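You operate a simulated robot arm through the tools that you are given. There is no shell and no other tool. Be economical: measure what you need, move in short steps, check, and stop when the job is done.

The job below is to be done with a simulated robot arm. You get a single attempt, and the scene is never put back.

JOB
Take the red plug and leave it in the rd trough. Then put the small tray on the top of the workbench away on the counter top. Then take the green plug and leave it on the top of the workbench. Then fetch the tub from the top of the workbench and set it on the blue tile. Then count the steel brackets on the top of the workbench, then put as many of the bottles from the top of the workbench on the white cover. Then stack the 15 mm box from the top of the workbench on top of the 22 mm box. Keep to this order. Set down upright: red plug, green plug, bottle.

It is judged by the outcome, as a careful person would: the job done as asked, and still so three seconds after it is handed in. It fails if anything else is knocked over, pushed out of place, dropped, spilled or broken. Lids that push on must go on centred and level and be pressed home; caps that screw on are set level and turned clockwise until they are tight.

ROBOT AND FRAMES
A 7-joint arm with a vacuum gripper on a trunk, on a base that drives. Base frame: it is fixed to the floor where the robot stands at the start and does not move with it; the origin is under the middle of the robot, x ahead of it, y to its left, z up. Units: m, rad, N and s.
With the tool pointing down near the work surface it reaches from about 0.1 to 0.76 m from the robot's upright axis, wherever it stands. Its first joint turns from -2.897 to 2.897 rad. Places, roughly: blue tile (10x10x1 cm) [0.8, -1.1, 0.9]; bottle [1, -0.75, 1]; box [1.25, -2, 1]; counter top [0.1, -4.3, 0.9]; green plug (6x6x8 cm) [0.8, 0.4, 0.8]; red plug (6x6x8 cm) [0.9, -0.1, 0.9]; small tray (19x13x4 cm) [0.9, -0.3, 0.9]; steel bracket (6x10x3 cm) [1, -0.6, 0.9]; top of the workbench [1, -1.1, 0.8]; trough (25x20 cm) [0.68, 0.9, 0.8]; tub (7x7x5 cm) [1.1, -1.1, 0.9]; white cover (15x15x2 cm) [1.2, -1.4, 0.9]. Payload 1.88 kg.
Tool frame: the origin (TCP) lies in the middle of the cups' lips, and z points out of the cups. The gripper has 1 cup of 0.032 m across, covering 0.032 by 0.032 m (tool x, y); the bellows give 0.014 m. With the vacuum on, a cup seals on a smooth face that it is pressed against (1 to 4 N); it does not hold porous or soft things. The pull reaches 41 N.
Orientation is told as [roll, pitch, yaw] about the base's x, y, z axes, in that order, counted from this pose: with the cups facing straight down, the tool's x points along the base's -x, its y along +y and its z along -z.

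CONTROLS
- The arm moves only by the tool step_arm. Its argument "commands" is a list of rows, each a list of 3 entries, a list of its own where there are three numbers: the shift along the base's x, y, z in units of 250 mm (1.0 is 250 mm), then the turn, a rotation vector about the base's x, y, z in units of 45 degrees (1.0 is 45 degrees), then the vacuum: 1 switches it on, -1 off. In form: [[[tx, ty, tz], [rx, ry, rz], vac], ...]. A call has 1 to 12 rows; each row is the pose to reach, as a shift and turn from the pose commanded when the call began. A call with a number of a shift or a turn outside -1 to 1 is refused whole. Each row takes 0.2 s and may step no farther than 0.05 m and 0.15 rad from the row before; otherwise, or with a gripper value out of range, the whole call is refused. Where a pose cannot be reached the arm comes as near as it can. A force on the tool above 40 N (or 10 N above the force at the start of the call, whichever is more), or a blocked arm, ends the call early, and 0.2 s more pass. The pull builds up within a second once a cup has sealed. Time passes only in rows, and 0.2 s behind the last, so rows that repeat a pose give it time. The reply holds the time, the measured pose of the TCP, the force on the tool along the base axes and the pull of the vacuum, in the units named above and with some noise, with the torque about the TCP (base axes, N m) and any sound that the robot's microphone picked up.
- Cameras (640 x 400 px; columns grow to the right, rows downward): "scene" is now at [0.0295, 0.1631, 1.3367]; the picture's right is [0.00, -1.00, 0.00], its down [-0.53, -0.00, -0.85] and it looks along [0.85, 0.00, -0.53] (base axes); focal length 214 px, centre (320, 200). "wrist" rides on the gripper at [0.082, 0.014, -0.216] in the tool frame; the picture's right is [-0.16, 0.99, 0.00], its down [-0.91, -0.15, -0.37] and it looks along [-0.37, -0.06, 0.93] (tool axes); focal length 243 px, centre (320, 200). There is no depth. A picture from a camera that has moved, and an enlarged one, comes with that camera's place and axes in the base frame and with its lens.
- grab_frame(camera): a new picture of that camera. It takes no simulated time.
- slide_trunk(by): slides the trunk up (or, below 0, down) by that many m; the arm and the scene camera ride with it, the base frame stays. It gives what a move gives, with no picture.
- roll_base(legs): drives the robot by 1 to 6 legs, each [ahead, left, turn to the left] in m, m and rad, along the robot's own axes; the way and the turn of a leg run together, so that a leg with both is an arc; at most 1.5 m and 3.142 rad a leg. The arm and the cameras ride along, it lands a little off, and it stops where it bumps. It gives what a move gives.
- aim_head(pan, tilt): turns the head with the scene camera to pan (to the left, within 2.705 rad either way) and tilt (down, from -0.506 to 1.204), counted from straight ahead of the robot. It gives what a move gives.
- enlarge(camera, box): a new picture of the part [left, top, right, bottom] of that camera's present view, enlarged. It takes no simulated time.
- close_job(): hands the job in; it is judged then, once.

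Go step by step. Nothing tells you exact positions but the pictures and the camera data: compare them with the known pose of the tool, close in by small moves and look again before you grip or let go. The budget is 207 turns and 200 pictures, counting those below and the enlarged ones. Unless the task says otherwise, let go and move clear before handing in.

The tools are called after "Emit:" as name(argument=value, ...) on one line, values as JSON. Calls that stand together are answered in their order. step_arm: Moves the arm, as the interface text tells. Its arguments: {"type":"object","properties":{"commands":{"type":"array"}},"required":["commands"]} The other tools are called the same way: slide_trunk (by) slides the trunk up or down; roll_base (legs) drives the base; aim_head (pan, tilt) turns the head that bears the scene camera; grab_frame (camera) takes a picture; enlarge (camera, box) takes an enlarged picture of a part of a camera's view; close_job () hands the job in.

At the start:

```text
t: 0.0
ee_pos: [0.3982, -0.1744, 1.0942]
tcp_rot: [-0.001, 0.0, -0.001]
force: [0.1, 0.5, 0.1]
ft_torque: [-0.03, -0.01, -0.01]
pull: 0.0
trunk travel left (down, up): [-0.275, 0.315]
robot x, y, heading: [-0.0017, 0.0027, 0.002]
head pan, tilt: [0.0, 0.553]
```

scene: 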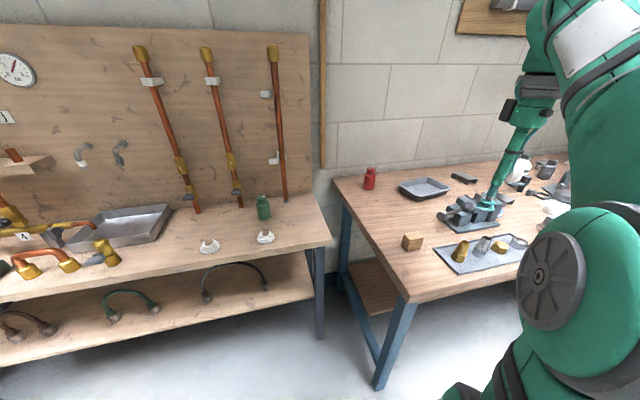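
wrist: 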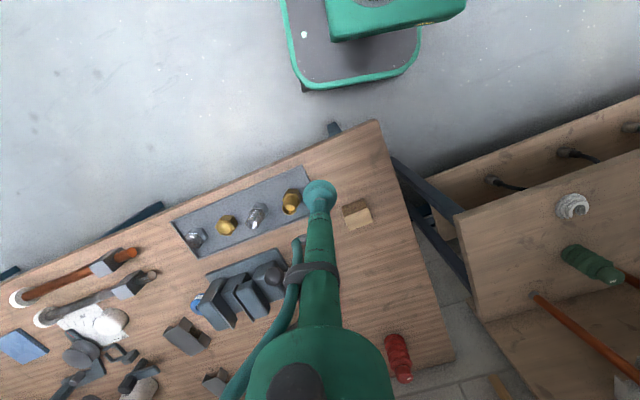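

I see the red plug on the near corner of the workbench and the green plug on the left bench beside a trough. I will look around first to find the labels and the other items.

Emit:
aim_head(pan=0.7, tilt=0.55)

Emit:
grab_frame(camera="scene")

Emit:
aim_head(pan=-0.9, tilt=0.55)

Emit:
grab_frame(camera="scene")

```text
t: 1.1
ee_pos: [0.3977, -0.1747, 1.0939]
tcp_rot: [-0.001, -0.001, -0.003]
force: [-0.3, -0.3, 0.2]
ft_torque: [-0.01, -0.03, -0.01]
pull: 0.0
trunk travel left (down, up): [-0.275, 0.315]
robot x, y, heading: [-0.0013, 0.0012, -0.003]
head pan, tilt: [0.7, 0.55]
```

```text
197 pictures are left
camera scene: at [0.0085, 0.2208, 1.337], right [0.64, -0.77, 0.0], down [-0.4, -0.34, -0.85], along [0.65, 0.55, -0.52], focal length 214 px, centre (320, 200)
```

scene: 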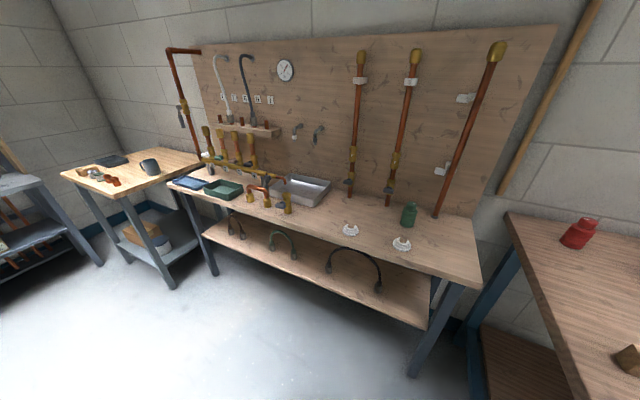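

```text
t: 2.7
ee_pos: [0.3984, -0.1757, 1.0941]
tcp_rot: [0.0, 0.0, -0.001]
force: [0.1, -1.7, 0.0]
ft_torque: [0.02, 0.0, 0.03]
pull: 0.0
trunk travel left (down, up): [-0.275, 0.315]
robot x, y, heading: [-0.0024, -0.0005, 0.0]
head pan, tilt: [-0.901, 0.55]
```

```text
196 pictures are left
camera scene: at [-0.0044, 0.0927, 1.337], right [-0.78, -0.62, 0.0], down [-0.32, 0.41, -0.85], along [0.53, -0.67, -0.52], focal length 214 px, centre (320, 200)
```

scene: 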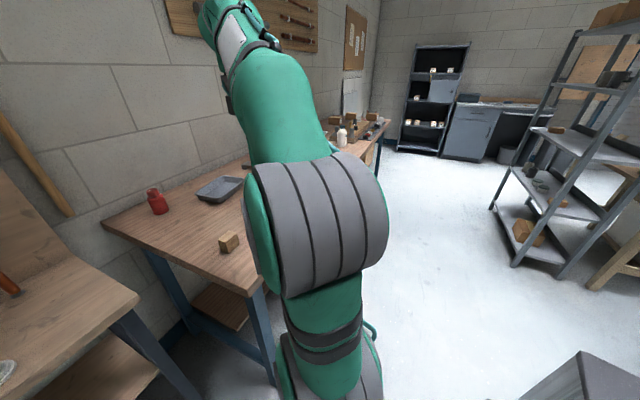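

The metal trough matches [0.68, 0.9]. I'll look closer at the labels.

Emit:
aim_head(pan=0.9, tilt=0.5)

Emit:
enlarge(camera="scene", box=[220, 130, 460, 280])

Emit:
enlarge(camera="scene", box=[240, 50, 400, 150])

```text
t: 4.5
ee_pos: [0.3977, -0.1758, 1.0939]
tcp_rot: [0.0, -0.002, -0.002]
force: [-0.2, -0.3, 0.1]
ft_torque: [-0.02, -0.03, 0.02]
pull: 0.0
trunk travel left (down, up): [-0.275, 0.315]
robot x, y, heading: [0.0012, -0.0014, -0.001]
head pan, tilt: [0.901, 0.499]
```

```text
2.67 times, centred on (340, 205) of scene
camera zoom: at [-0.0036, 0.2343, 1.3416], right [0.78, -0.62, 0.0], down [-0.3, -0.38, -0.88], along [0.55, 0.69, -0.48], focal length 572 px, centre (267, 187)
```

zoom: 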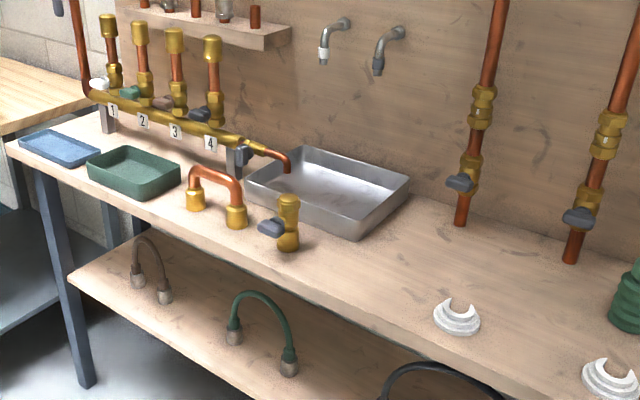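

```text
4.00 times, centred on (320, 100) of scene
camera zoom: at [-0.0036, 0.2343, 1.3416], right [0.78, -0.62, 0.0], down [-0.3, -0.38, -0.88], along [0.55, 0.69, -0.48], focal length 858 px, centre (320, 600)
```

zoom: 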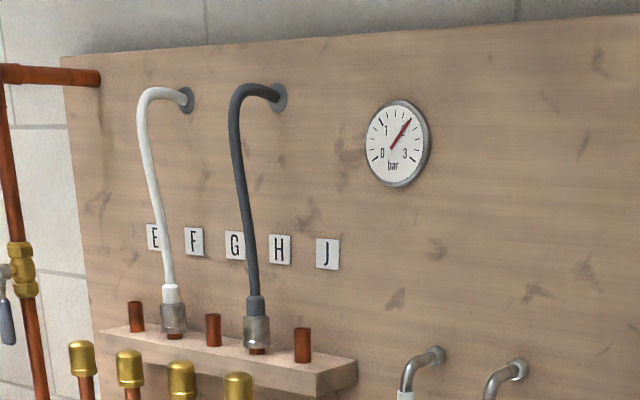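

The metal trough is the only 25x20 cm trough. Next I'll measure the red plug and the workbench edge and look down at my own base.

Emit:
aim_head(pan=0.25, tilt=1.15)

Emit:
grab_frame(camera="scene")

Emit:
aim_head(pan=0.0, tilt=0.553)

Emit:
enlarge(camera="scene", box=[330, 140, 570, 290])

Emit:
enlarge(camera="wrist", box=[0, 120, 448, 400])

```text
t: 5.6
ee_pos: [0.3993, -0.1754, 1.0934]
tcp_rot: [0.0, -0.003, -0.001]
force: [0.5, -0.4, 0.1]
ft_torque: [0.01, 0.05, -0.01]
pull: 0.1
trunk travel left (down, up): [-0.275, 0.315]
robot x, y, heading: [0.0013, -0.0014, -0.002]
head pan, tilt: [0.25, 1.15]
```

```text
193 pictures are left
camera scene: at [-0.0024, 0.1778, 1.2908], right [0.25, -0.97, 0.0], down [-0.88, -0.23, -0.41], along [0.4, 0.1, -0.91], focal length 214 px, centre (320, 200)
```

scene: 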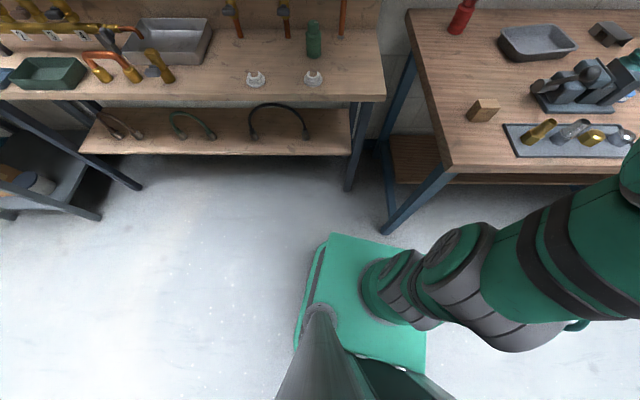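

```text
t: 6.6
ee_pos: [0.3988, -0.1759, 1.0946]
tcp_rot: [0.0, -0.002, -0.002]
force: [0.1, -0.7, -0.6]
ft_torque: [0.0, -0.01, 0.02]
pull: 0.0
trunk travel left (down, up): [-0.275, 0.315]
robot x, y, heading: [0.0028, -0.0019, 0.001]
head pan, tilt: [0.0, 0.553]
```

```text
2.67 times, centred on (450, 215) of scene
camera zoom: at [0.0295, 0.1631, 1.3366], right [0.0, -1.0, 0.0], down [-0.53, 0.0, -0.85], along [0.85, 0.0, -0.53], focal length 572 px, centre (-27, 160)
```

zoom: 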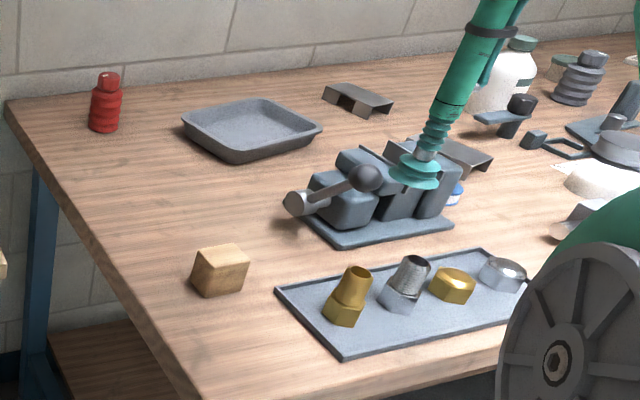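

```text
1.43 times, centred on (224, 260) of wrist
camera zoom: at [0.3164, -0.1613, 1.3103], right [0.17, 0.99, 0.0], down [0.91, -0.15, 0.38], along [0.37, -0.06, -0.93], focal length 347 px, centre (457, 114)
```

zoom: 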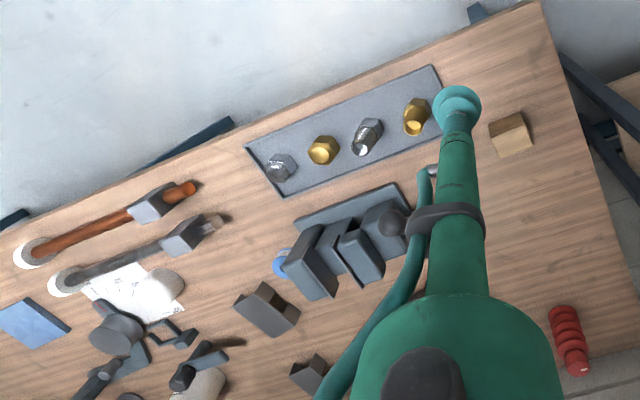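

The red plug sits at about (0.96, -0.07), 0.58 m behind the bench's front edge, and the bench is turned about 0.23 rad. I'll turn in line with it and move ahead beside the bench's left corner.

Emit:
roll_base(legs=[[0, 0, 0.23], [0, 0.04, 0], [0.2, 0, 0]])

Emit:
aim_head(pan=-0.2, tilt=1.15)

Emit:
grab_frame(camera="scene")

Emit:
grab_frame(camera="wrist")

```text
t: 9.5
ee_pos: [0.5362, -0.0255, 1.0926]
tcp_rot: [0.002, 0.002, 0.154]
force: [-0.1, -0.7, 1.0]
ft_torque: [-0.01, -0.02, 0.02]
pull: 0.0
trunk travel left (down, up): [-0.275, 0.315]
robot x, y, heading: [0.1153, 0.0857, 0.157]
head pan, tilt: [0.0, 0.553]
stopped in leg 3: the robot was blocked; the commanded pose is now the measured one
```

```text
t: 10.5
ee_pos: [0.5351, -0.0247, 1.0924]
tcp_rot: [0.003, 0.003, 0.151]
force: [0.4, 0.3, 0.6]
ft_torque: [0.01, -0.02, -0.03]
pull: 0.1
trunk travel left (down, up): [-0.275, 0.315]
robot x, y, heading: [0.1108, 0.0872, 0.151]
head pan, tilt: [-0.201, 1.15]
```

```text
190 pictures are left
camera scene: at [0.0895, 0.2364, 1.2908], right [-0.05, -1.0, 0.0], down [-0.91, 0.04, -0.41], along [0.41, -0.02, -0.91], focal length 214 px, centre (320, 200)
```

scene: 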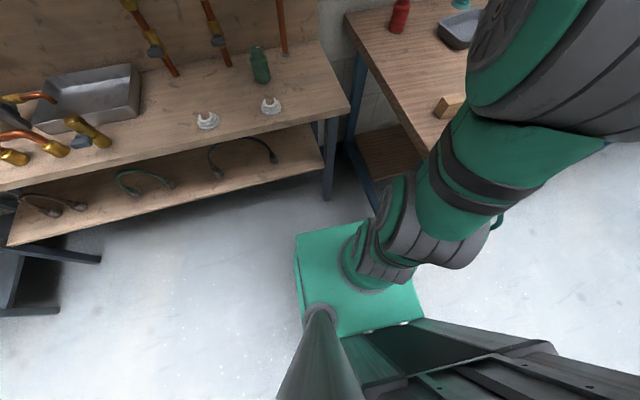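

```text
189 pictures are left
camera wrist: at [0.453, -0.0238, 1.3096], right [0.01, 1.0, 0.0], down [0.93, -0.01, 0.37], along [0.37, 0.0, -0.93], focal length 243 px, centre (320, 200)
```

wrist: 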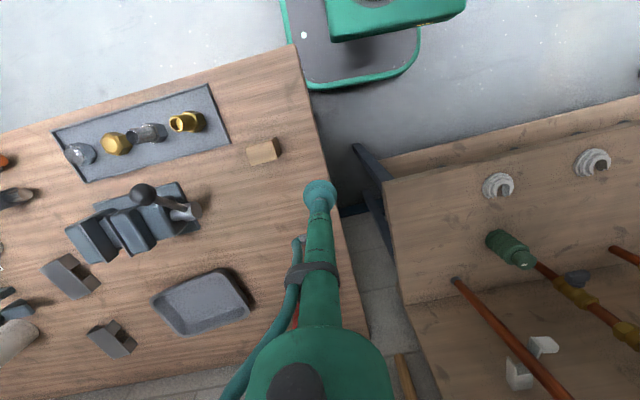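

I bumped the workbench's leg, so the base is wider than I took it to be. I'll back off, shift left and go in again.

Emit:
roll_base(legs=[[-0.06, 0, 0], [0, 0, 0.079], [0, 0.055, 0], [0.13, 0, 0]])

Emit:
grab_frame(camera="scene")

```text
t: 13.3
ee_pos: [0.5977, 0.0811, 1.0924]
tcp_rot: [0.003, 0.001, 0.229]
force: [-0.4, -0.1, -0.4]
ft_torque: [0.05, -0.02, 0.0]
pull: 0.1
trunk travel left (down, up): [-0.275, 0.315]
robot x, y, heading: [0.1699, 0.1609, 0.232]
head pan, tilt: [-0.201, 1.15]
```

```text
188 pictures are left
camera scene: at [0.1324, 0.3063, 1.2908], right [0.03, -1.0, 0.0], down [-0.91, -0.03, -0.41], along [0.41, 0.01, -0.91], focal length 214 px, centre (320, 200)
```

scene: 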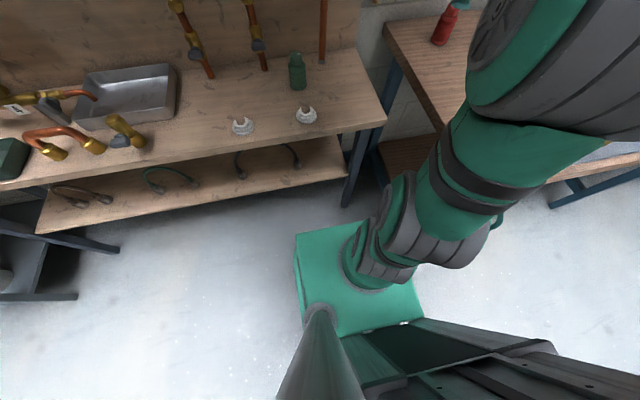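

Clear so far; going ahead a bit more.

Emit:
roll_base(legs=[[0.1, 0, 0]])

Emit:
aim_head(pan=-0.5, tilt=0.6)

Emit:
grab_frame(camera="scene")

Emit:
grab_frame(camera="wrist")

```text
t: 14.5
ee_pos: [0.6954, 0.1022, 1.0924]
tcp_rot: [0.0, 0.001, 0.229]
force: [-0.5, 0.3, 0.1]
ft_torque: [0.02, -0.02, 0.01]
pull: 0.1
trunk travel left (down, up): [-0.275, 0.315]
robot x, y, heading: [0.2656, 0.1838, 0.231]
head pan, tilt: [-0.201, 1.15]
```

```text
t: 15.4
ee_pos: [0.6951, 0.102, 1.093]
tcp_rot: [0.002, 0.002, 0.231]
force: [-0.2, 0.4, -0.1]
ft_torque: [-0.04, -0.01, -0.01]
pull: 0.1
trunk travel left (down, up): [-0.275, 0.315]
robot x, y, heading: [0.2657, 0.1801, 0.23]
head pan, tilt: [-0.499, 0.6]
```

```text
187 pictures are left
camera scene: at [0.2568, 0.3044, 1.3324], right [-0.26, -0.96, 0.0], down [-0.55, 0.15, -0.82], along [0.8, -0.22, -0.57], focal length 214 px, centre (320, 200)
```

scene: 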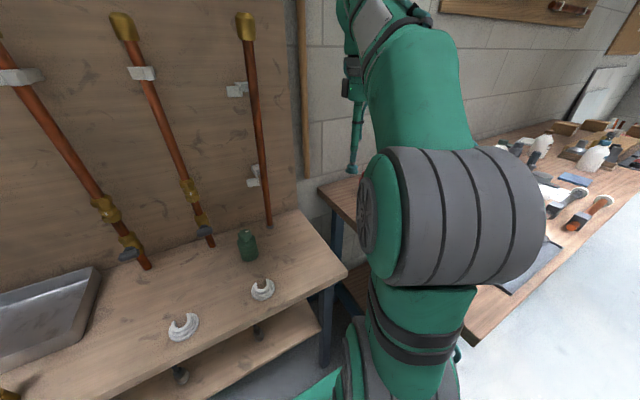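

```text
186 pictures are left
camera wrist: at [0.6137, 0.098, 1.3094], right [-0.06, 1.0, 0.0], down [0.93, 0.06, 0.37], along [0.37, 0.03, -0.93], focal length 243 px, centre (320, 200)
```

wrist: 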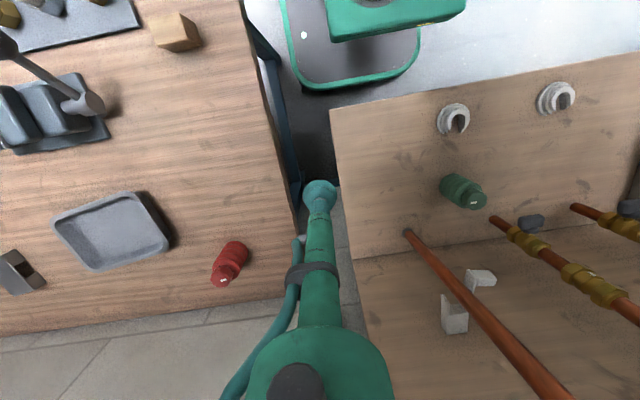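

The red plug's top is at about (0.968, -0.075). I'll move the arm over towards it and look again.

Emit:
step_arm(commands=[[[0.137, -0.098, -0.02], [0, 0, 0], -1], [[0.273, -0.196, -0.04], [0, 0, 0], -1], [[0.41, -0.294, -0.06], [0, 0, 0], -1], [[0.547, -0.392, -0.08], [0, 0, 0], -1], [[0.683, -0.49, -0.1], [0, 0, 0], -1], [[0.82, -0.588, -0.12], [0, 0, 0], -1]])

Emit:
enlarge(camera="wrist", box=[200, 140, 440, 290])

Emit:
grab_frame(camera="scene")

```text
t: 16.9
ee_pos: [0.8666, -0.026, 1.0417]
tcp_rot: [0.0, -0.002, 0.229]
force: [-0.3, -0.2, 0.9]
ft_torque: [-0.06, -0.1, -0.01]
pull: 0.0
out of reach, approached as far as the arm can: row 5, 6
trunk travel left (down, up): [-0.275, 0.315]
robot x, y, heading: [0.2686, 0.1859, 0.235]
head pan, tilt: [-0.499, 0.6]
```

```text
2.67 times, centred on (320, 215) of wrist
camera zoom: at [0.7832, -0.0297, 1.258], right [-0.06, 1.0, 0.0], down [0.92, 0.06, 0.38], along [0.38, 0.02, -0.93], focal length 647 px, centre (320, 160)
```

zoom: 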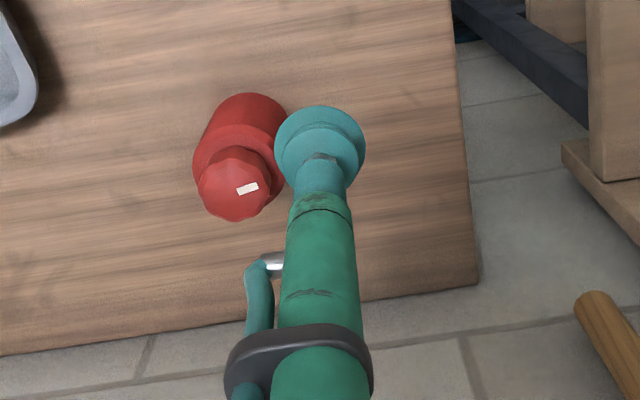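

```text
184 pictures are left
camera scene: at [0.256, 0.3048, 1.3325], right [-0.26, -0.96, 0.0], down [-0.54, 0.15, -0.83], along [0.8, -0.22, -0.56], focal length 214 px, centre (320, 200)
```

scene: 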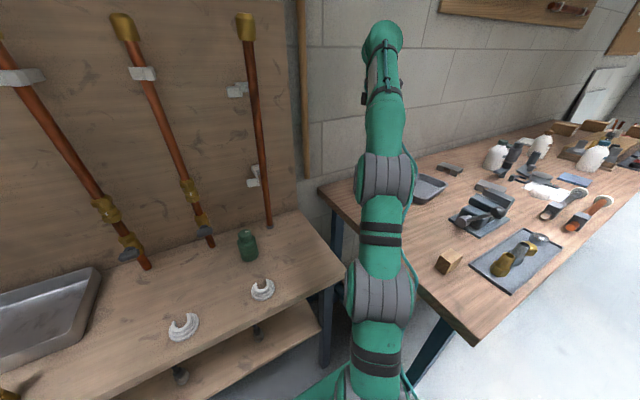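

The reach is short at this height because the shoulder is low, so I'll raise the trunk and then come back down.

Emit:
slide_trunk(by=0.2)

Emit:
step_arm(commands=[[[0.05, -0.03, -0.18], [0, 0, 0], -1], [[0.1, -0.05, -0.36], [0, 0, 0], -1], [[0.15, -0.08, -0.54], [0, 0, 0], -1], [[0.2, -0.1, -0.72], [0, 0, 0], -1], [[0.25, -0.13, -0.85], [0, 0, 0], -1], [[0.3, -0.15, -0.9], [0, 0, 0], -1]])

Emit:
enlarge(camera="wrist", box=[200, 140, 440, 290])

```text
t: 19.0
ee_pos: [0.8664, -0.0247, 1.2401]
tcp_rot: [0.002, -0.001, 0.229]
force: [0.2, -0.7, -0.3]
ft_torque: [0.02, 0.0, -0.01]
pull: 0.1
trunk travel left (down, up): [-0.475, 0.115]
robot x, y, heading: [0.2692, 0.1854, 0.232]
head pan, tilt: [-0.499, 0.6]
```

```text
t: 20.4
ee_pos: [0.942, -0.0645, 1.0142]
tcp_rot: [0.001, 0.0, 0.231]
force: [0.4, 0.0, -0.4]
ft_torque: [0.02, -0.04, 0.03]
pull: 0.0
trunk travel left (down, up): [-0.475, 0.115]
robot x, y, heading: [0.2654, 0.1835, 0.234]
head pan, tilt: [-0.499, 0.6]
```

```text
2.67 times, centred on (320, 215) of wrist
camera zoom: at [0.8591, -0.0696, 1.2314], right [-0.06, 1.0, 0.0], down [0.93, 0.06, 0.37], along [0.37, 0.02, -0.93], focal length 647 px, centre (320, 160)
```

zoom: 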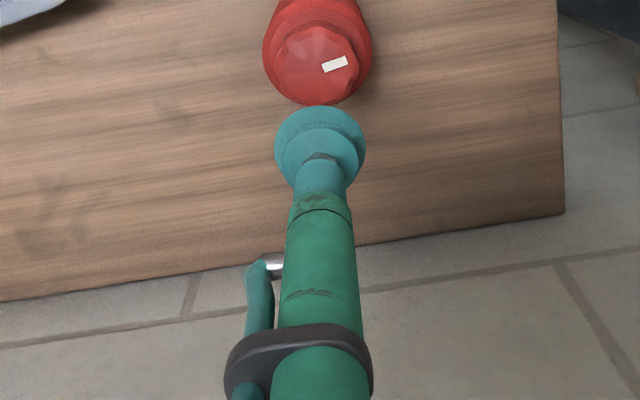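

The plug's top lies about 5 mm towards me from below the cup. I'll align and descend near it.

Emit:
step_arm(commands=[[[-0.022, -0.01, -0.1], [0, 0, 0], -1], [[-0.022, -0.01, -0.22], [0, 0, 0], -1], [[-0.022, -0.01, -0.32], [0, 0, 0], -1]])

Emit:
enlarge(camera="wrist", box=[260, 150, 380, 225])

Emit:
grab_frame(camera="scene")

```text
t: 21.2
ee_pos: [0.9367, -0.0648, 0.9363]
tcp_rot: [-0.001, -0.001, 0.23]
force: [2.0, -0.6, 5.9]
ft_torque: [0.04, 0.06, 0.03]
pull: 0.1
trunk travel left (down, up): [-0.475, 0.115]
robot x, y, heading: [0.2698, 0.1819, 0.234]
head pan, tilt: [-0.499, 0.6]
```

```text
5.33 times, centred on (320, 188) of wrist
camera zoom: at [0.8532, -0.07, 1.1527], right [-0.06, 1.0, 0.0], down [0.92, 0.06, 0.38], along [0.38, 0.02, -0.93], focal length 1294 px, centre (320, 267)
```

zoom: 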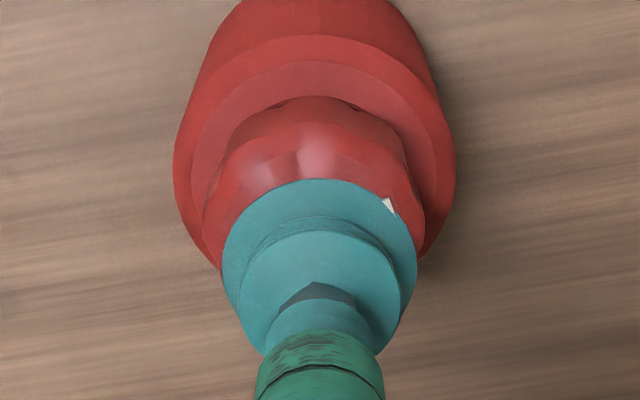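

```text
181 pictures are left
camera scene: at [0.2566, 0.3043, 1.5327], right [-0.26, -0.96, 0.0], down [-0.54, 0.15, -0.83], along [0.8, -0.22, -0.56], focal length 214 px, centre (320, 200)
```

scene: 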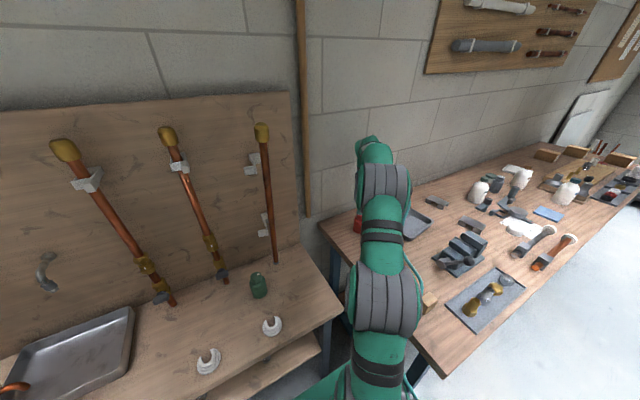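

I've already touched the plug, whose top is at z about 0.94, so the true centre is some 7 mm nearer to me. I'll lift, shift and look.

Emit:
step_arm(commands=[[[0, 0, 0.06], [0, 0, 0], -1], [[-0.028, -0.01, 0.06], [0, 0, 0], -1]])

Emit:
enlarge(camera="wrist", box=[260, 150, 380, 225])

```text
t: 21.8
ee_pos: [0.9282, -0.0678, 0.9498]
tcp_rot: [0.002, 0.002, 0.231]
force: [0.1, -0.2, -0.7]
ft_torque: [0.04, -0.01, -0.02]
pull: 0.2
trunk travel left (down, up): [-0.475, 0.115]
robot x, y, heading: [0.2682, 0.1819, 0.231]
head pan, tilt: [-0.499, 0.6]
```

```text
5.33 times, centred on (320, 188) of wrist
camera zoom: at [0.8468, -0.0729, 1.1664], right [-0.06, 1.0, 0.0], down [0.93, 0.06, 0.37], along [0.37, 0.03, -0.93], focal length 1294 px, centre (320, 267)
```

zoom: 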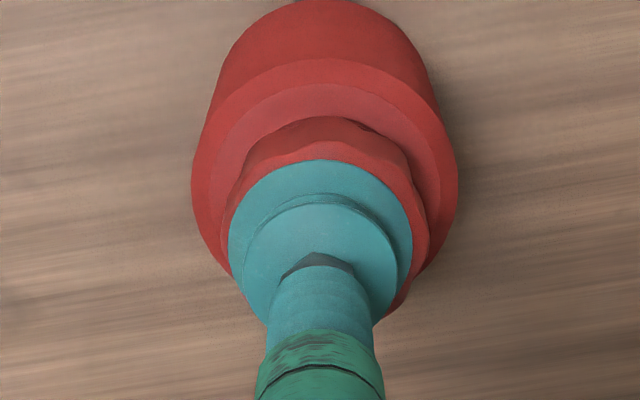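

Now centred. I'll press gently with the vacuum on.

Emit:
step_arm(commands=[[[0, 0.004, -0.03], [0, 0, 0], 1], [[0, 0.004, -0.044], [0, 0, 0], 1], [[0, 0.004, -0.048], [0, 0, 0], 1], [[0, 0.004, -0.048], [0, 0, 0], 1], [[0, 0.004, -0.048], [0, 0, 0], 1]])

```text
t: 23.0
ee_pos: [0.929, -0.0673, 0.9405]
tcp_rot: [-0.004, -0.004, 0.231]
force: [3.7, -6.6, 27.9]
ft_torque: [0.19, 0.07, 0.03]
pull: 41.1
trunk travel left (down, up): [-0.475, 0.115]
robot x, y, heading: [0.2667, 0.1849, 0.234]
head pan, tilt: [-0.499, 0.6]
```

The cup has sealed. I'll lift straight up.

Emit:
step_arm(commands=[[[0, 0, 0.06], [0, 0, 0], 1], [[0, 0, 0.2], [0, 0, 0], 1], [[0, 0, 0.38], [0, 0, 0], 1], [[0, 0, 0.5], [0, 0, 0], 1], [[-0.1, 0.03, 0.6], [0, 0, 0], 1]])

Emit:
grab_frame(camera="wrist")

Emit:
aim_head(pan=0.7, tilt=0.75)

Emit:
grab_frame(camera="scene")

```text
t: 24.2
ee_pos: [0.9052, -0.057, 1.0866]
tcp_rot: [0.002, 0.001, 0.23]
force: [-0.4, -0.3, -4.9]
ft_torque: [0.04, 0.03, 0.05]
pull: 40.9
trunk travel left (down, up): [-0.475, 0.115]
robot x, y, heading: [0.2704, 0.1858, 0.23]
head pan, tilt: [-0.499, 0.6]
```

```text
179 pictures are left
camera wrist: at [0.8233, -0.0628, 1.3034], right [-0.06, 1.0, 0.0], down [0.93, 0.06, 0.37], along [0.37, 0.03, -0.93], focal length 243 px, centre (320, 200)
```

wrist: 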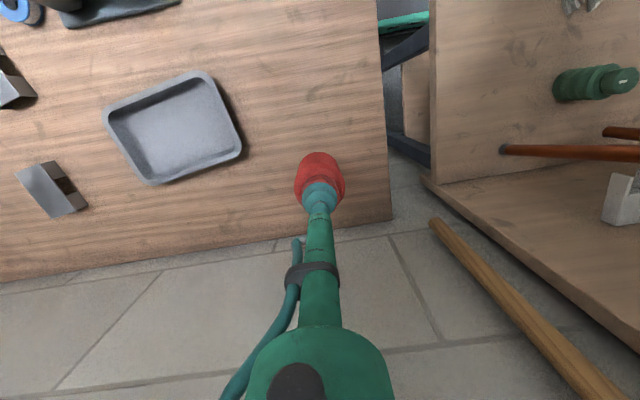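

```text
t: 25.6
ee_pos: [0.9062, -0.0571, 1.0868]
tcp_rot: [0.001, 0.0, 0.231]
force: [-0.3, -0.1, -4.7]
ft_torque: [0.03, -0.01, 0.01]
pull: 41.2
trunk travel left (down, up): [-0.475, 0.115]
robot x, y, heading: [0.2676, 0.1873, 0.232]
head pan, tilt: [0.7, 0.75]
```

```text
178 pictures are left
camera scene: at [0.2213, 0.3941, 1.5197], right [0.8, -0.6, 0.0], down [-0.41, -0.55, -0.73], along [0.44, 0.59, -0.68], focal length 214 px, centre (320, 200)
```

scene: 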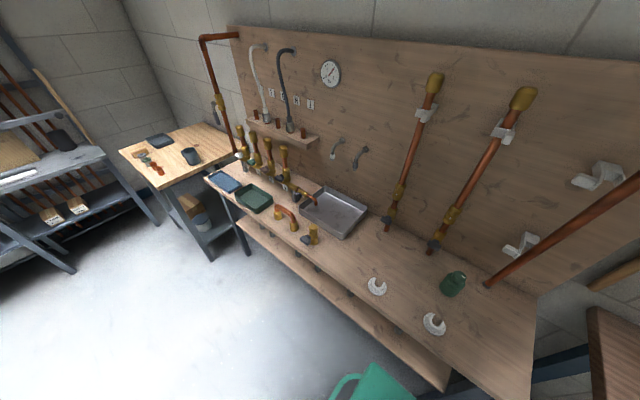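

The red plug is held (about 0.5 kg). I'll pull the arm in high, then back up and drive left towards the trough.

Emit:
step_arm(commands=[[[-0.14, 0.1, 0.05], [0, 0, 0], 1], [[-0.28, 0.2, 0.1], [0, 0, 0], 1], [[-0.42, 0.3, 0.13], [0, 0, 0], 1], [[-0.56, 0.4, 0.13], [0, 0, 0], 1], [[-0.7, 0.5, 0.13], [0, 0, 0], 1], [[-0.84, 0.6, 0.13], [0, 0, 0], 1], [[-0.98, 0.7, 0.13], [0, 0, 0], 1]])

Emit:
roll_base(legs=[[-0.12, 0, 0], [0, 0.43, 0]])

Emit:
grab_frame(camera="scene")

Emit:
grab_frame(camera="wrist")

```text
t: 27.2
ee_pos: [0.6608, 0.117, 1.1197]
tcp_rot: [0.0, 0.0, 0.231]
force: [-0.1, 0.3, -4.0]
ft_torque: [0.05, 0.03, 0.0]
pull: 40.7
trunk travel left (down, up): [-0.475, 0.115]
robot x, y, heading: [0.2662, 0.1808, 0.233]
head pan, tilt: [0.7, 0.75]
```

```text
t: 30.7
ee_pos: [0.4475, 0.5144, 1.1207]
tcp_rot: [0.003, -0.001, 0.233]
force: [0.1, 0.5, -5.6]
ft_torque: [0.01, -0.01, -0.01]
pull: 40.3
trunk travel left (down, up): [-0.475, 0.115]
robot x, y, heading: [0.0529, 0.5802, 0.244]
head pan, tilt: [0.7, 0.75]
```

```text
177 pictures are left
camera scene: at [0.0059, 0.7904, 1.5197], right [0.8, -0.59, 0.0], down [-0.41, -0.55, -0.73], along [0.43, 0.59, -0.68], focal length 214 px, centre (320, 200)
```

scene: 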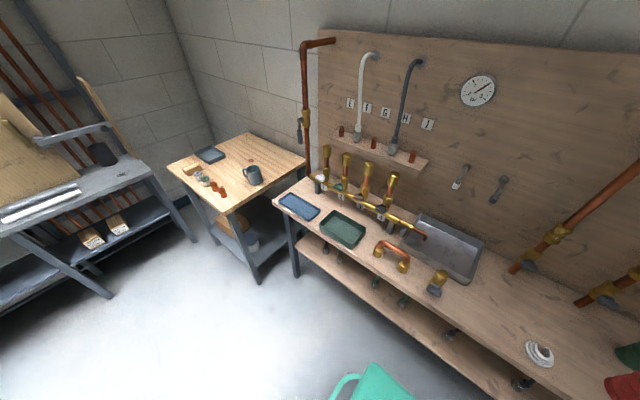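

```text
176 pictures are left
camera wrist: at [0.3646, 0.5081, 1.3369], right [-0.07, 1.0, 0.0], down [0.93, 0.06, 0.37], along [0.37, 0.03, -0.93], focal length 243 px, centre (320, 200)
```

wrist: 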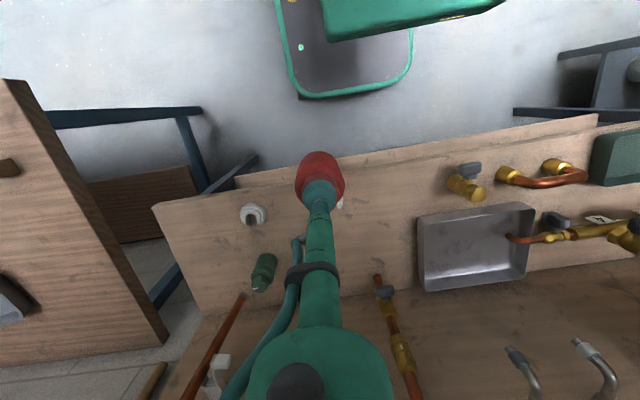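

The trough's rim runs roughly from (0.56, 0.72) to (0.70, 1.0), with a spout at its left end. I'll move the plug over the clear right-hand part and check.

Emit:
step_arm(commands=[[[0.12, 0.16, 0], [0, 0, 0], 1], [[0.24, 0.32, 0], [0, 0, 0], 1], [[0.36, 0.48, 0], [0, 0, 0], 1], [[0.48, 0.64, 0], [0, 0, 0], 1], [[0.6, 0.8, 0], [0, 0, 0], 1], [[0.72, 0.96, 0], [0, 0, 0], 1]])

Emit:
grab_frame(camera="wrist")

Emit:
enlarge(camera="scene", box=[360, 180, 600, 330])

```text
t: 32.1
ee_pos: [0.6299, 0.7555, 1.1178]
tcp_rot: [0.0, 0.004, 0.234]
force: [-0.3, 0.0, -4.0]
ft_torque: [0.05, -0.04, -0.03]
pull: 40.6
trunk travel left (down, up): [-0.475, 0.115]
robot x, y, heading: [0.0545, 0.5801, 0.238]
head pan, tilt: [0.7, 0.75]
```

```text
175 pictures are left
camera wrist: at [0.5472, 0.7506, 1.3347], right [-0.07, 1.0, 0.0], down [0.93, 0.06, 0.37], along [0.37, 0.03, -0.93], focal length 243 px, centre (320, 200)
```

wrist: 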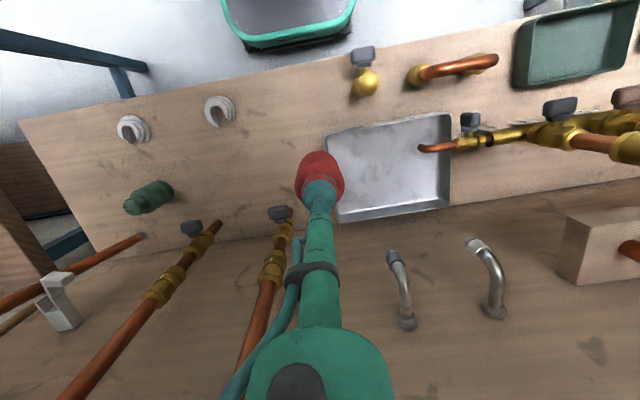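

```text
2.67 times, centred on (480, 255) of scene
camera zoom: at [0.0063, 0.7906, 1.5196], right [0.8, -0.59, 0.0], down [-0.41, -0.55, -0.73], along [0.43, 0.59, -0.68], focal length 572 px, centre (-107, 53)
```

zoom: 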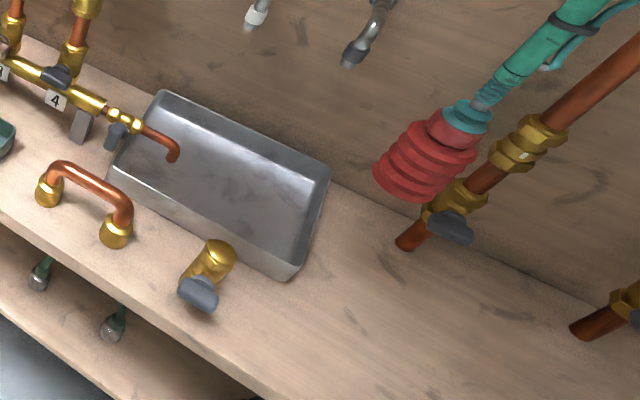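

The left bench is lower than I thought (trough rim at z about 0.80, centre about (0.69, 0.92)). I'll roll the base so that the plug comes over the clear right part of the trough.

Emit:
roll_base(legs=[[0, 0.1, 0], [0.07, 0, 0]])

Emit:
grab_frame(camera="wrist")

Emit:
enlarge(camera="scene", box=[360, 180, 600, 330])

```text
t: 33.8
ee_pos: [0.6731, 0.8688, 1.1167]
tcp_rot: [0.003, 0.002, 0.236]
force: [0.5, 0.1, -4.0]
ft_torque: [0.04, -0.01, -0.03]
pull: 40.6
trunk travel left (down, up): [-0.475, 0.115]
robot x, y, heading: [0.0973, 0.6893, 0.232]
head pan, tilt: [0.7, 0.75]
```

```text
173 pictures are left
camera wrist: at [0.5899, 0.8622, 1.3345], right [-0.07, 1.0, 0.0], down [0.93, 0.06, 0.37], along [0.37, 0.03, -0.93], focal length 243 px, centre (320, 200)
```

wrist: 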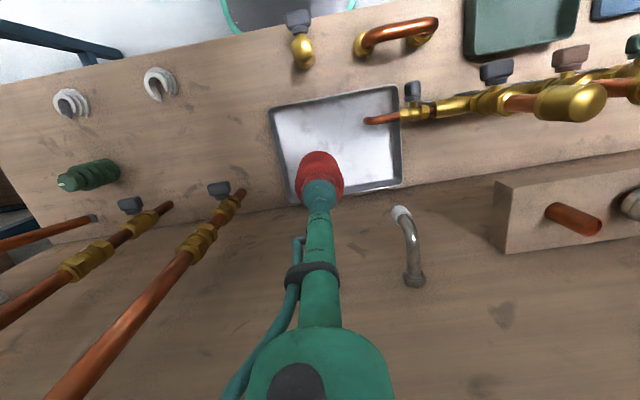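

```text
2.67 times, centred on (480, 255) of scene
camera zoom: at [0.0493, 0.9024, 1.5196], right [0.81, -0.59, 0.0], down [-0.4, -0.55, -0.73], along [0.43, 0.59, -0.68], focal length 572 px, centre (-107, 53)
```

zoom: 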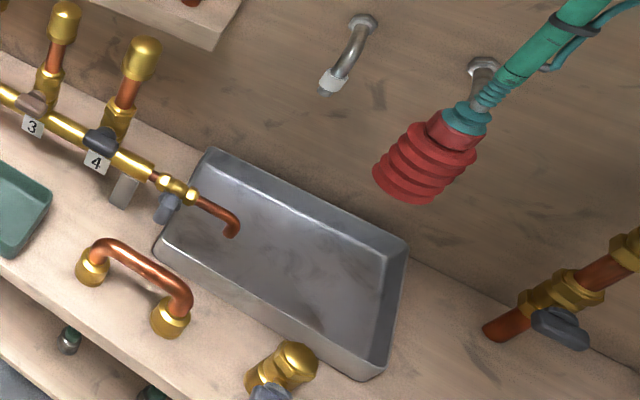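

The plug is over the open floor of the trough with good clearance, so I'll descend.

Emit:
step_arm(commands=[[[0, 0, -0.18], [0, 0, 0], 1], [[0, 0, -0.36], [0, 0, 0], 1], [[0, 0, -0.54], [0, 0, 0], 1], [[0, 0, -0.72], [0, 0, 0], 1], [[0, 0, -0.88], [0, 0, 0], 1]])

Emit:
grab_frame(camera="wrist")

Emit:
enlarge(camera="scene", box=[360, 180, 600, 330])

```text
t: 35.0
ee_pos: [0.6746, 0.8706, 0.9026]
tcp_rot: [0.002, -0.011, 0.234]
force: [-2.9, -5.8, 28.5]
ft_torque: [0.13, 0.12, 0.01]
pull: 40.1
trunk travel left (down, up): [-0.475, 0.115]
robot x, y, heading: [0.0967, 0.6927, 0.24]
head pan, tilt: [0.7, 0.75]
```

```text
171 pictures are left
camera wrist: at [0.5904, 0.8636, 1.1189], right [-0.07, 1.0, 0.0], down [0.92, 0.06, 0.38], along [0.38, 0.03, -0.92], focal length 243 px, centre (320, 200)
```

wrist: 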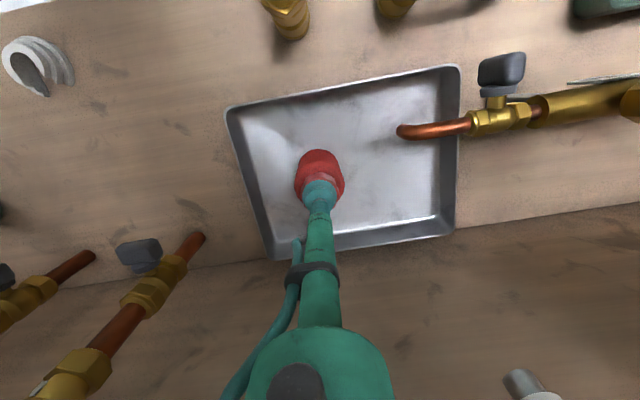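

```text
2.67 times, centred on (480, 255) of scene
camera zoom: at [0.0465, 0.9011, 1.5206], right [0.81, -0.59, 0.0], down [-0.4, -0.55, -0.73], along [0.43, 0.59, -0.68], focal length 572 px, centre (-107, 53)
```

zoom: 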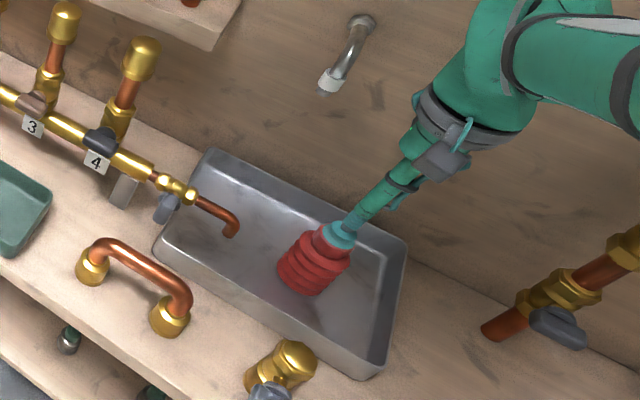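

It has touched the trough floor. I'll ease off a few mm, release the vacuum and lift slowly.

Emit:
step_arm(commands=[[[0, 0, 0.02], [0, 0, 0], 1], [[0, 0, 0.02], [0, 0, 0], -1], [[0, 0, 0.02], [0, 0, 0], -1], [[0, 0, 0.02], [0, 0, 0], -1], [[0, 0, 0.02], [0, 0, 0], -1], [[0, 0, 0.04], [0, 0, 0], -1], [[0, 0, 0.1], [0, 0, 0], -1]])

Emit:
grab_frame(camera="wrist")

```text
t: 36.6
ee_pos: [0.6701, 0.8695, 0.9206]
tcp_rot: [0.001, 0.002, 0.235]
force: [0.6, 1.2, 0.0]
ft_torque: [-0.02, 0.04, 0.01]
pull: 0.0
trunk travel left (down, up): [-0.475, 0.115]
robot x, y, heading: [0.0952, 0.6913, 0.235]
head pan, tilt: [0.7, 0.75]
```

```text
169 pictures are left
camera wrist: at [0.5889, 0.8637, 1.1381], right [-0.07, 1.0, 0.0], down [0.93, 0.06, 0.37], along [0.37, 0.03, -0.93], focal length 243 px, centre (320, 200)
```

wrist: 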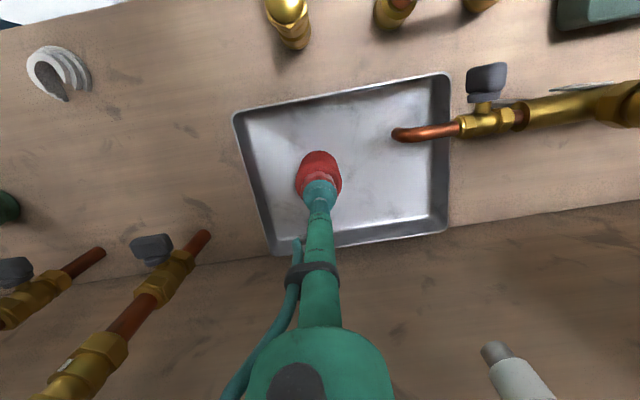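

The red plug stands upright in the trough. Now I'll lift clear, retract, and drive to the workbench in front of the small tray.

Emit:
step_arm(commands=[[[0, 0, 0.18], [0, 0, 0], -1], [[0, 0, 0.36], [0, 0, 0], -1], [[0, 0, 0.54], [0, 0, 0], -1], [[0, 0, 0.72], [0, 0, 0], -1], [[0, 0, 0.85], [0, 0, 0], -1], [[-0.15, -0.1, 0.85], [0, 0, 0], -1], [[-0.3, -0.2, 0.85], [0, 0, 0], -1], [[-0.45, -0.3, 0.85], [0, 0, 0], -1], [[-0.6, -0.4, 0.85], [0, 0, 0], -1]])

Emit:
grab_frame(camera="scene")

Emit:
roll_base(legs=[[-0.2, 0, 0], [0, -1.28, 0]])

Emit:
aim_head(pan=0.0, tilt=0.7)

Emit:
grab_frame(camera="scene")

Emit:
grab_frame(camera="wrist")

```text
t: 38.6
ee_pos: [0.5217, 0.7662, 1.1347]
tcp_rot: [0.001, 0.001, 0.236]
force: [1.7, 0.5, -0.2]
ft_torque: [0.0, 0.0, 0.0]
pull: 0.0
trunk travel left (down, up): [-0.475, 0.115]
robot x, y, heading: [0.0964, 0.6926, 0.234]
head pan, tilt: [0.7, 0.75]
```

```text
168 pictures are left
camera scene: at [0.0487, 0.9023, 1.5196], right [0.81, -0.59, 0.0], down [-0.4, -0.55, -0.73], along [0.43, 0.59, -0.68], focal length 214 px, centre (320, 200)
```

scene: 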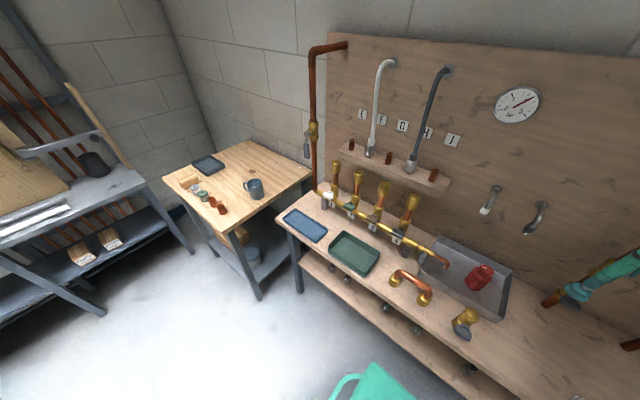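

```text
t: 46.3
ee_pos: [0.6286, -0.5438, 1.1336]
tcp_rot: [0.002, 0.002, 0.233]
force: [0.4, -0.7, -0.2]
ft_torque: [0.0, -0.02, 0.01]
pull: 0.1
trunk travel left (down, up): [-0.475, 0.115]
robot x, y, heading: [0.2058, -0.6203, 0.23]
head pan, tilt: [0.7, 0.75]
```

```text
t: 47.4
ee_pos: [0.6277, -0.5445, 1.1344]
tcp_rot: [0.002, 0.002, 0.231]
force: [0.9, -0.4, -0.8]
ft_torque: [-0.04, -0.02, -0.02]
pull: 0.1
trunk travel left (down, up): [-0.475, 0.115]
robot x, y, heading: [0.2034, -0.6199, 0.231]
head pan, tilt: [0.0, 0.7]
```

```text
167 pictures are left
camera scene: at [0.1892, -0.4525, 1.5239], right [0.23, -0.97, 0.0], down [-0.63, -0.15, -0.76], along [0.74, 0.18, -0.64], focal length 214 px, centre (320, 200)
```

scene: 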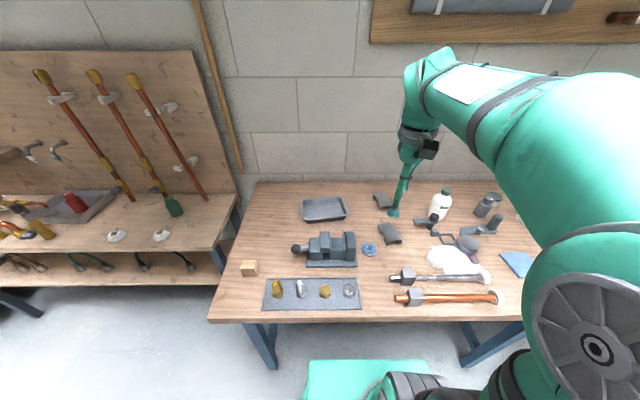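

```text
166 pictures are left
camera wrist: at [0.5461, -0.5487, 1.3514], right [-0.07, 1.0, 0.0], down [0.93, 0.06, 0.37], along [0.37, 0.03, -0.93], focal length 243 px, centre (320, 200)
```

wrist: 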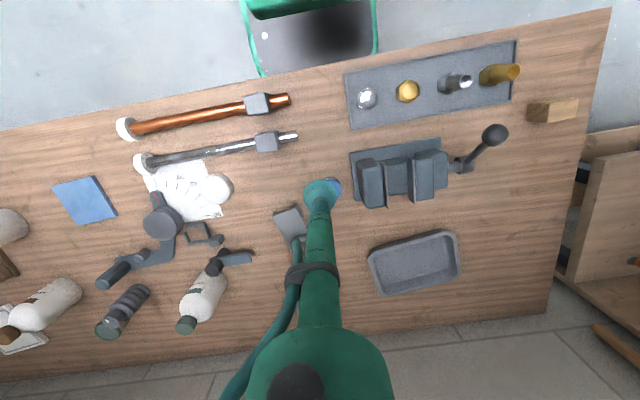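

The tray is at about (0.88, -0.30). I'll roll ahead and a bit left to have it in good reach, then look at it from above.

Emit:
roll_base(legs=[[0, 0.03, 0], [0.08, 0, 0]])

Emit:
step_arm(commands=[[[0.12, 0.16, 0], [0, 0, 0], -1], [[0.24, 0.32, 0], [0, 0, 0], -1], [[0.36, 0.48, 0], [0, 0, 0], -1], [[0.48, 0.62, 0], [0, 0, 0], -1], [[0.58, 0.72, -0.1], [0, 0, 0], -1]])

Emit:
grab_frame(camera="wrist")

```text
t: 48.9
ee_pos: [0.699, -0.4963, 1.135]
tcp_rot: [0.003, 0.002, 0.233]
force: [0.0, 0.8, 0.4]
ft_torque: [0.0, -0.01, -0.03]
pull: 0.0
trunk travel left (down, up): [-0.475, 0.115]
robot x, y, heading: [0.2751, -0.566, 0.232]
head pan, tilt: [0.0, 0.7]
```

```text
t: 50.1
ee_pos: [0.8455, -0.3131, 1.1083]
tcp_rot: [0.0, 0.001, 0.233]
force: [-0.9, -0.1, 0.7]
ft_torque: [0.05, -0.02, 0.02]
pull: 0.0
trunk travel left (down, up): [-0.475, 0.115]
robot x, y, heading: [0.2738, -0.5671, 0.235]
head pan, tilt: [0.0, 0.7]
```

```text
165 pictures are left
camera wrist: at [0.7631, -0.3197, 1.325], right [-0.07, 1.0, 0.0], down [0.93, 0.06, 0.37], along [0.37, 0.02, -0.93], focal length 243 px, centre (320, 200)
```

wrist: 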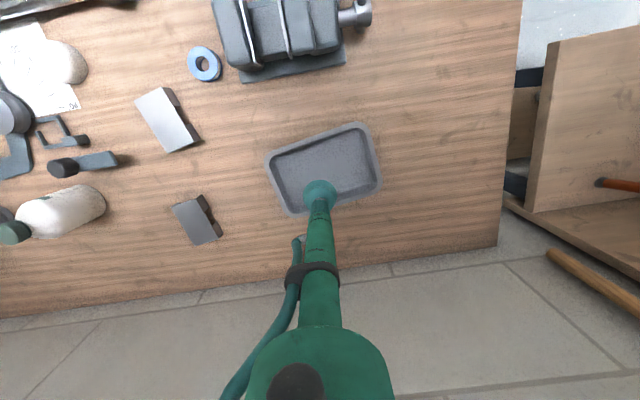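

The tray's floor centre is at about (0.879, -0.303). I'll align and come down to just above it.

Emit:
step_arm(commands=[[[0.066, 0.022, -0.1], [0, 0, 0], -1], [[0.132, 0.044, -0.28], [0, 0, 0], -1], [[0.132, 0.044, -0.46], [0, 0, 0], -1], [[0.132, 0.044, -0.64], [0, 0, 0], -1], [[0.132, 0.044, -0.74], [0, 0, 0], -1]])

Emit:
grab_frame(camera="wrist")

```text
t: 51.3
ee_pos: [0.8785, -0.3047, 0.9228]
tcp_rot: [0.001, 0.004, 0.232]
force: [1.3, 0.6, -0.4]
ft_torque: [0.02, 0.01, -0.03]
pull: 0.1
trunk travel left (down, up): [-0.475, 0.115]
robot x, y, heading: [0.2732, -0.569, 0.234]
head pan, tilt: [0.0, 0.7]
```

```text
164 pictures are left
camera wrist: at [0.7953, -0.3093, 1.1403], right [-0.07, 1.0, 0.0], down [0.93, 0.06, 0.37], along [0.37, 0.03, -0.93], focal length 243 px, centre (320, 200)
```

wrist: 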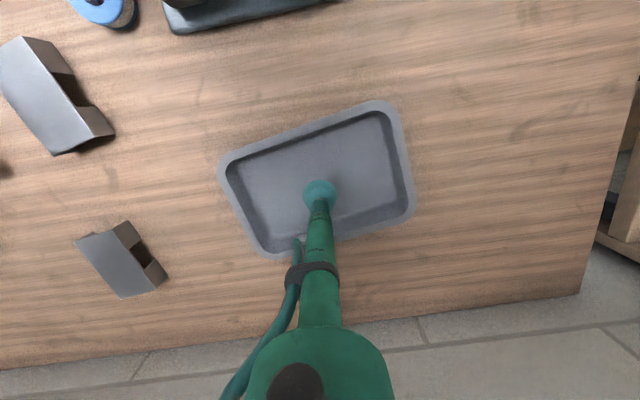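

Centred well. I'll descend with the vacuum on in small steps.

Emit:
step_arm(commands=[[[0, 0, -0.08], [0, 0, 0], 1], [[0, 0, -0.12], [0, 0, 0], 1], [[0, 0, -0.15], [0, 0, 0], 1]])

```text
t: 52.1
ee_pos: [0.8769, -0.3044, 0.887]
tcp_rot: [0.002, 0.001, 0.232]
force: [-0.5, 0.3, -0.1]
ft_torque: [0.0, -0.01, 0.02]
pull: 0.0
trunk travel left (down, up): [-0.475, 0.115]
robot x, y, heading: [0.2739, -0.5697, 0.234]
head pan, tilt: [0.0, 0.7]
```

Emit:
step_arm(commands=[[[0, 0, -0.02], [0, 0, 0], 1], [[0, 0, -0.04], [0, 0, 0], 1], [[0, 0, -0.05], [0, 0, 0], 1], [[0, 0, -0.05], [0, 0, 0], 1]])

```text
t: 53.1
ee_pos: [0.8768, -0.3044, 0.8741]
tcp_rot: [0.001, 0.002, 0.232]
force: [-0.3, 0.5, -0.6]
ft_torque: [-0.01, 0.01, 0.02]
pull: 0.0
trunk travel left (down, up): [-0.475, 0.115]
robot x, y, heading: [0.2727, -0.5667, 0.233]
head pan, tilt: [0.0, 0.7]
```

No contact yet at z 0.874; continuing in small steps.

Emit:
step_arm(commands=[[[0, 0, -0.015], [0, 0, 0], 1], [[0, 0, -0.03], [0, 0, 0], 1], [[0, 0, -0.035], [0, 0, 0], 1], [[0, 0, -0.035], [0, 0, 0], 1]])

```text
t: 54.1
ee_pos: [0.8772, -0.3045, 0.8664]
tcp_rot: [0.002, 0.002, 0.232]
force: [-0.8, 0.1, 0.7]
ft_torque: [0.02, -0.01, -0.03]
pull: 0.2
trunk travel left (down, up): [-0.475, 0.115]
robot x, y, heading: [0.2764, -0.5708, 0.231]
head pan, tilt: [0.0, 0.7]
```

Emit:
step_arm(commands=[[[0, 0, -0.012], [0, 0, 0], 1], [[0, 0, -0.024], [0, 0, 0], 1], [[0, 0, -0.032], [0, 0, 0], 1], [[0, 0, -0.032], [0, 0, 0], 1]])

Emit:
enlarge(camera="wrist", box=[200, 100, 440, 250])

```text
t: 55.1
ee_pos: [0.8764, -0.3045, 0.8568]
tcp_rot: [0.004, 0.001, 0.232]
force: [0.5, -0.2, -0.1]
ft_torque: [0.01, -0.04, 0.04]
pull: 40.8
trunk travel left (down, up): [-0.475, 0.115]
robot x, y, heading: [0.273, -0.5698, 0.234]
head pan, tilt: [0.0, 0.7]
```

```text
2.67 times, centred on (320, 175) of wrist
camera zoom: at [0.7952, -0.3096, 1.0736], right [-0.07, 1.0, 0.0], down [0.93, 0.06, 0.37], along [0.37, 0.03, -0.93], focal length 647 px, centre (320, 267)
```

zoom: 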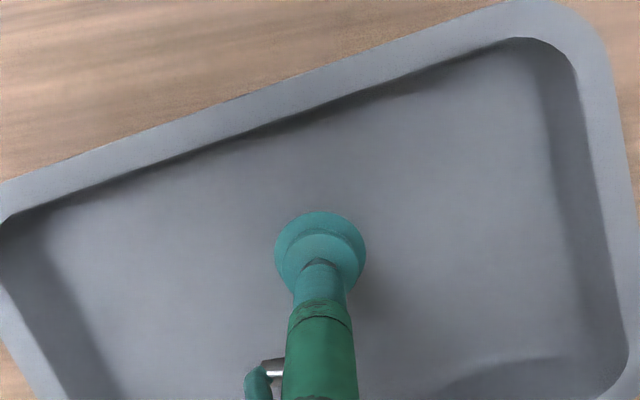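

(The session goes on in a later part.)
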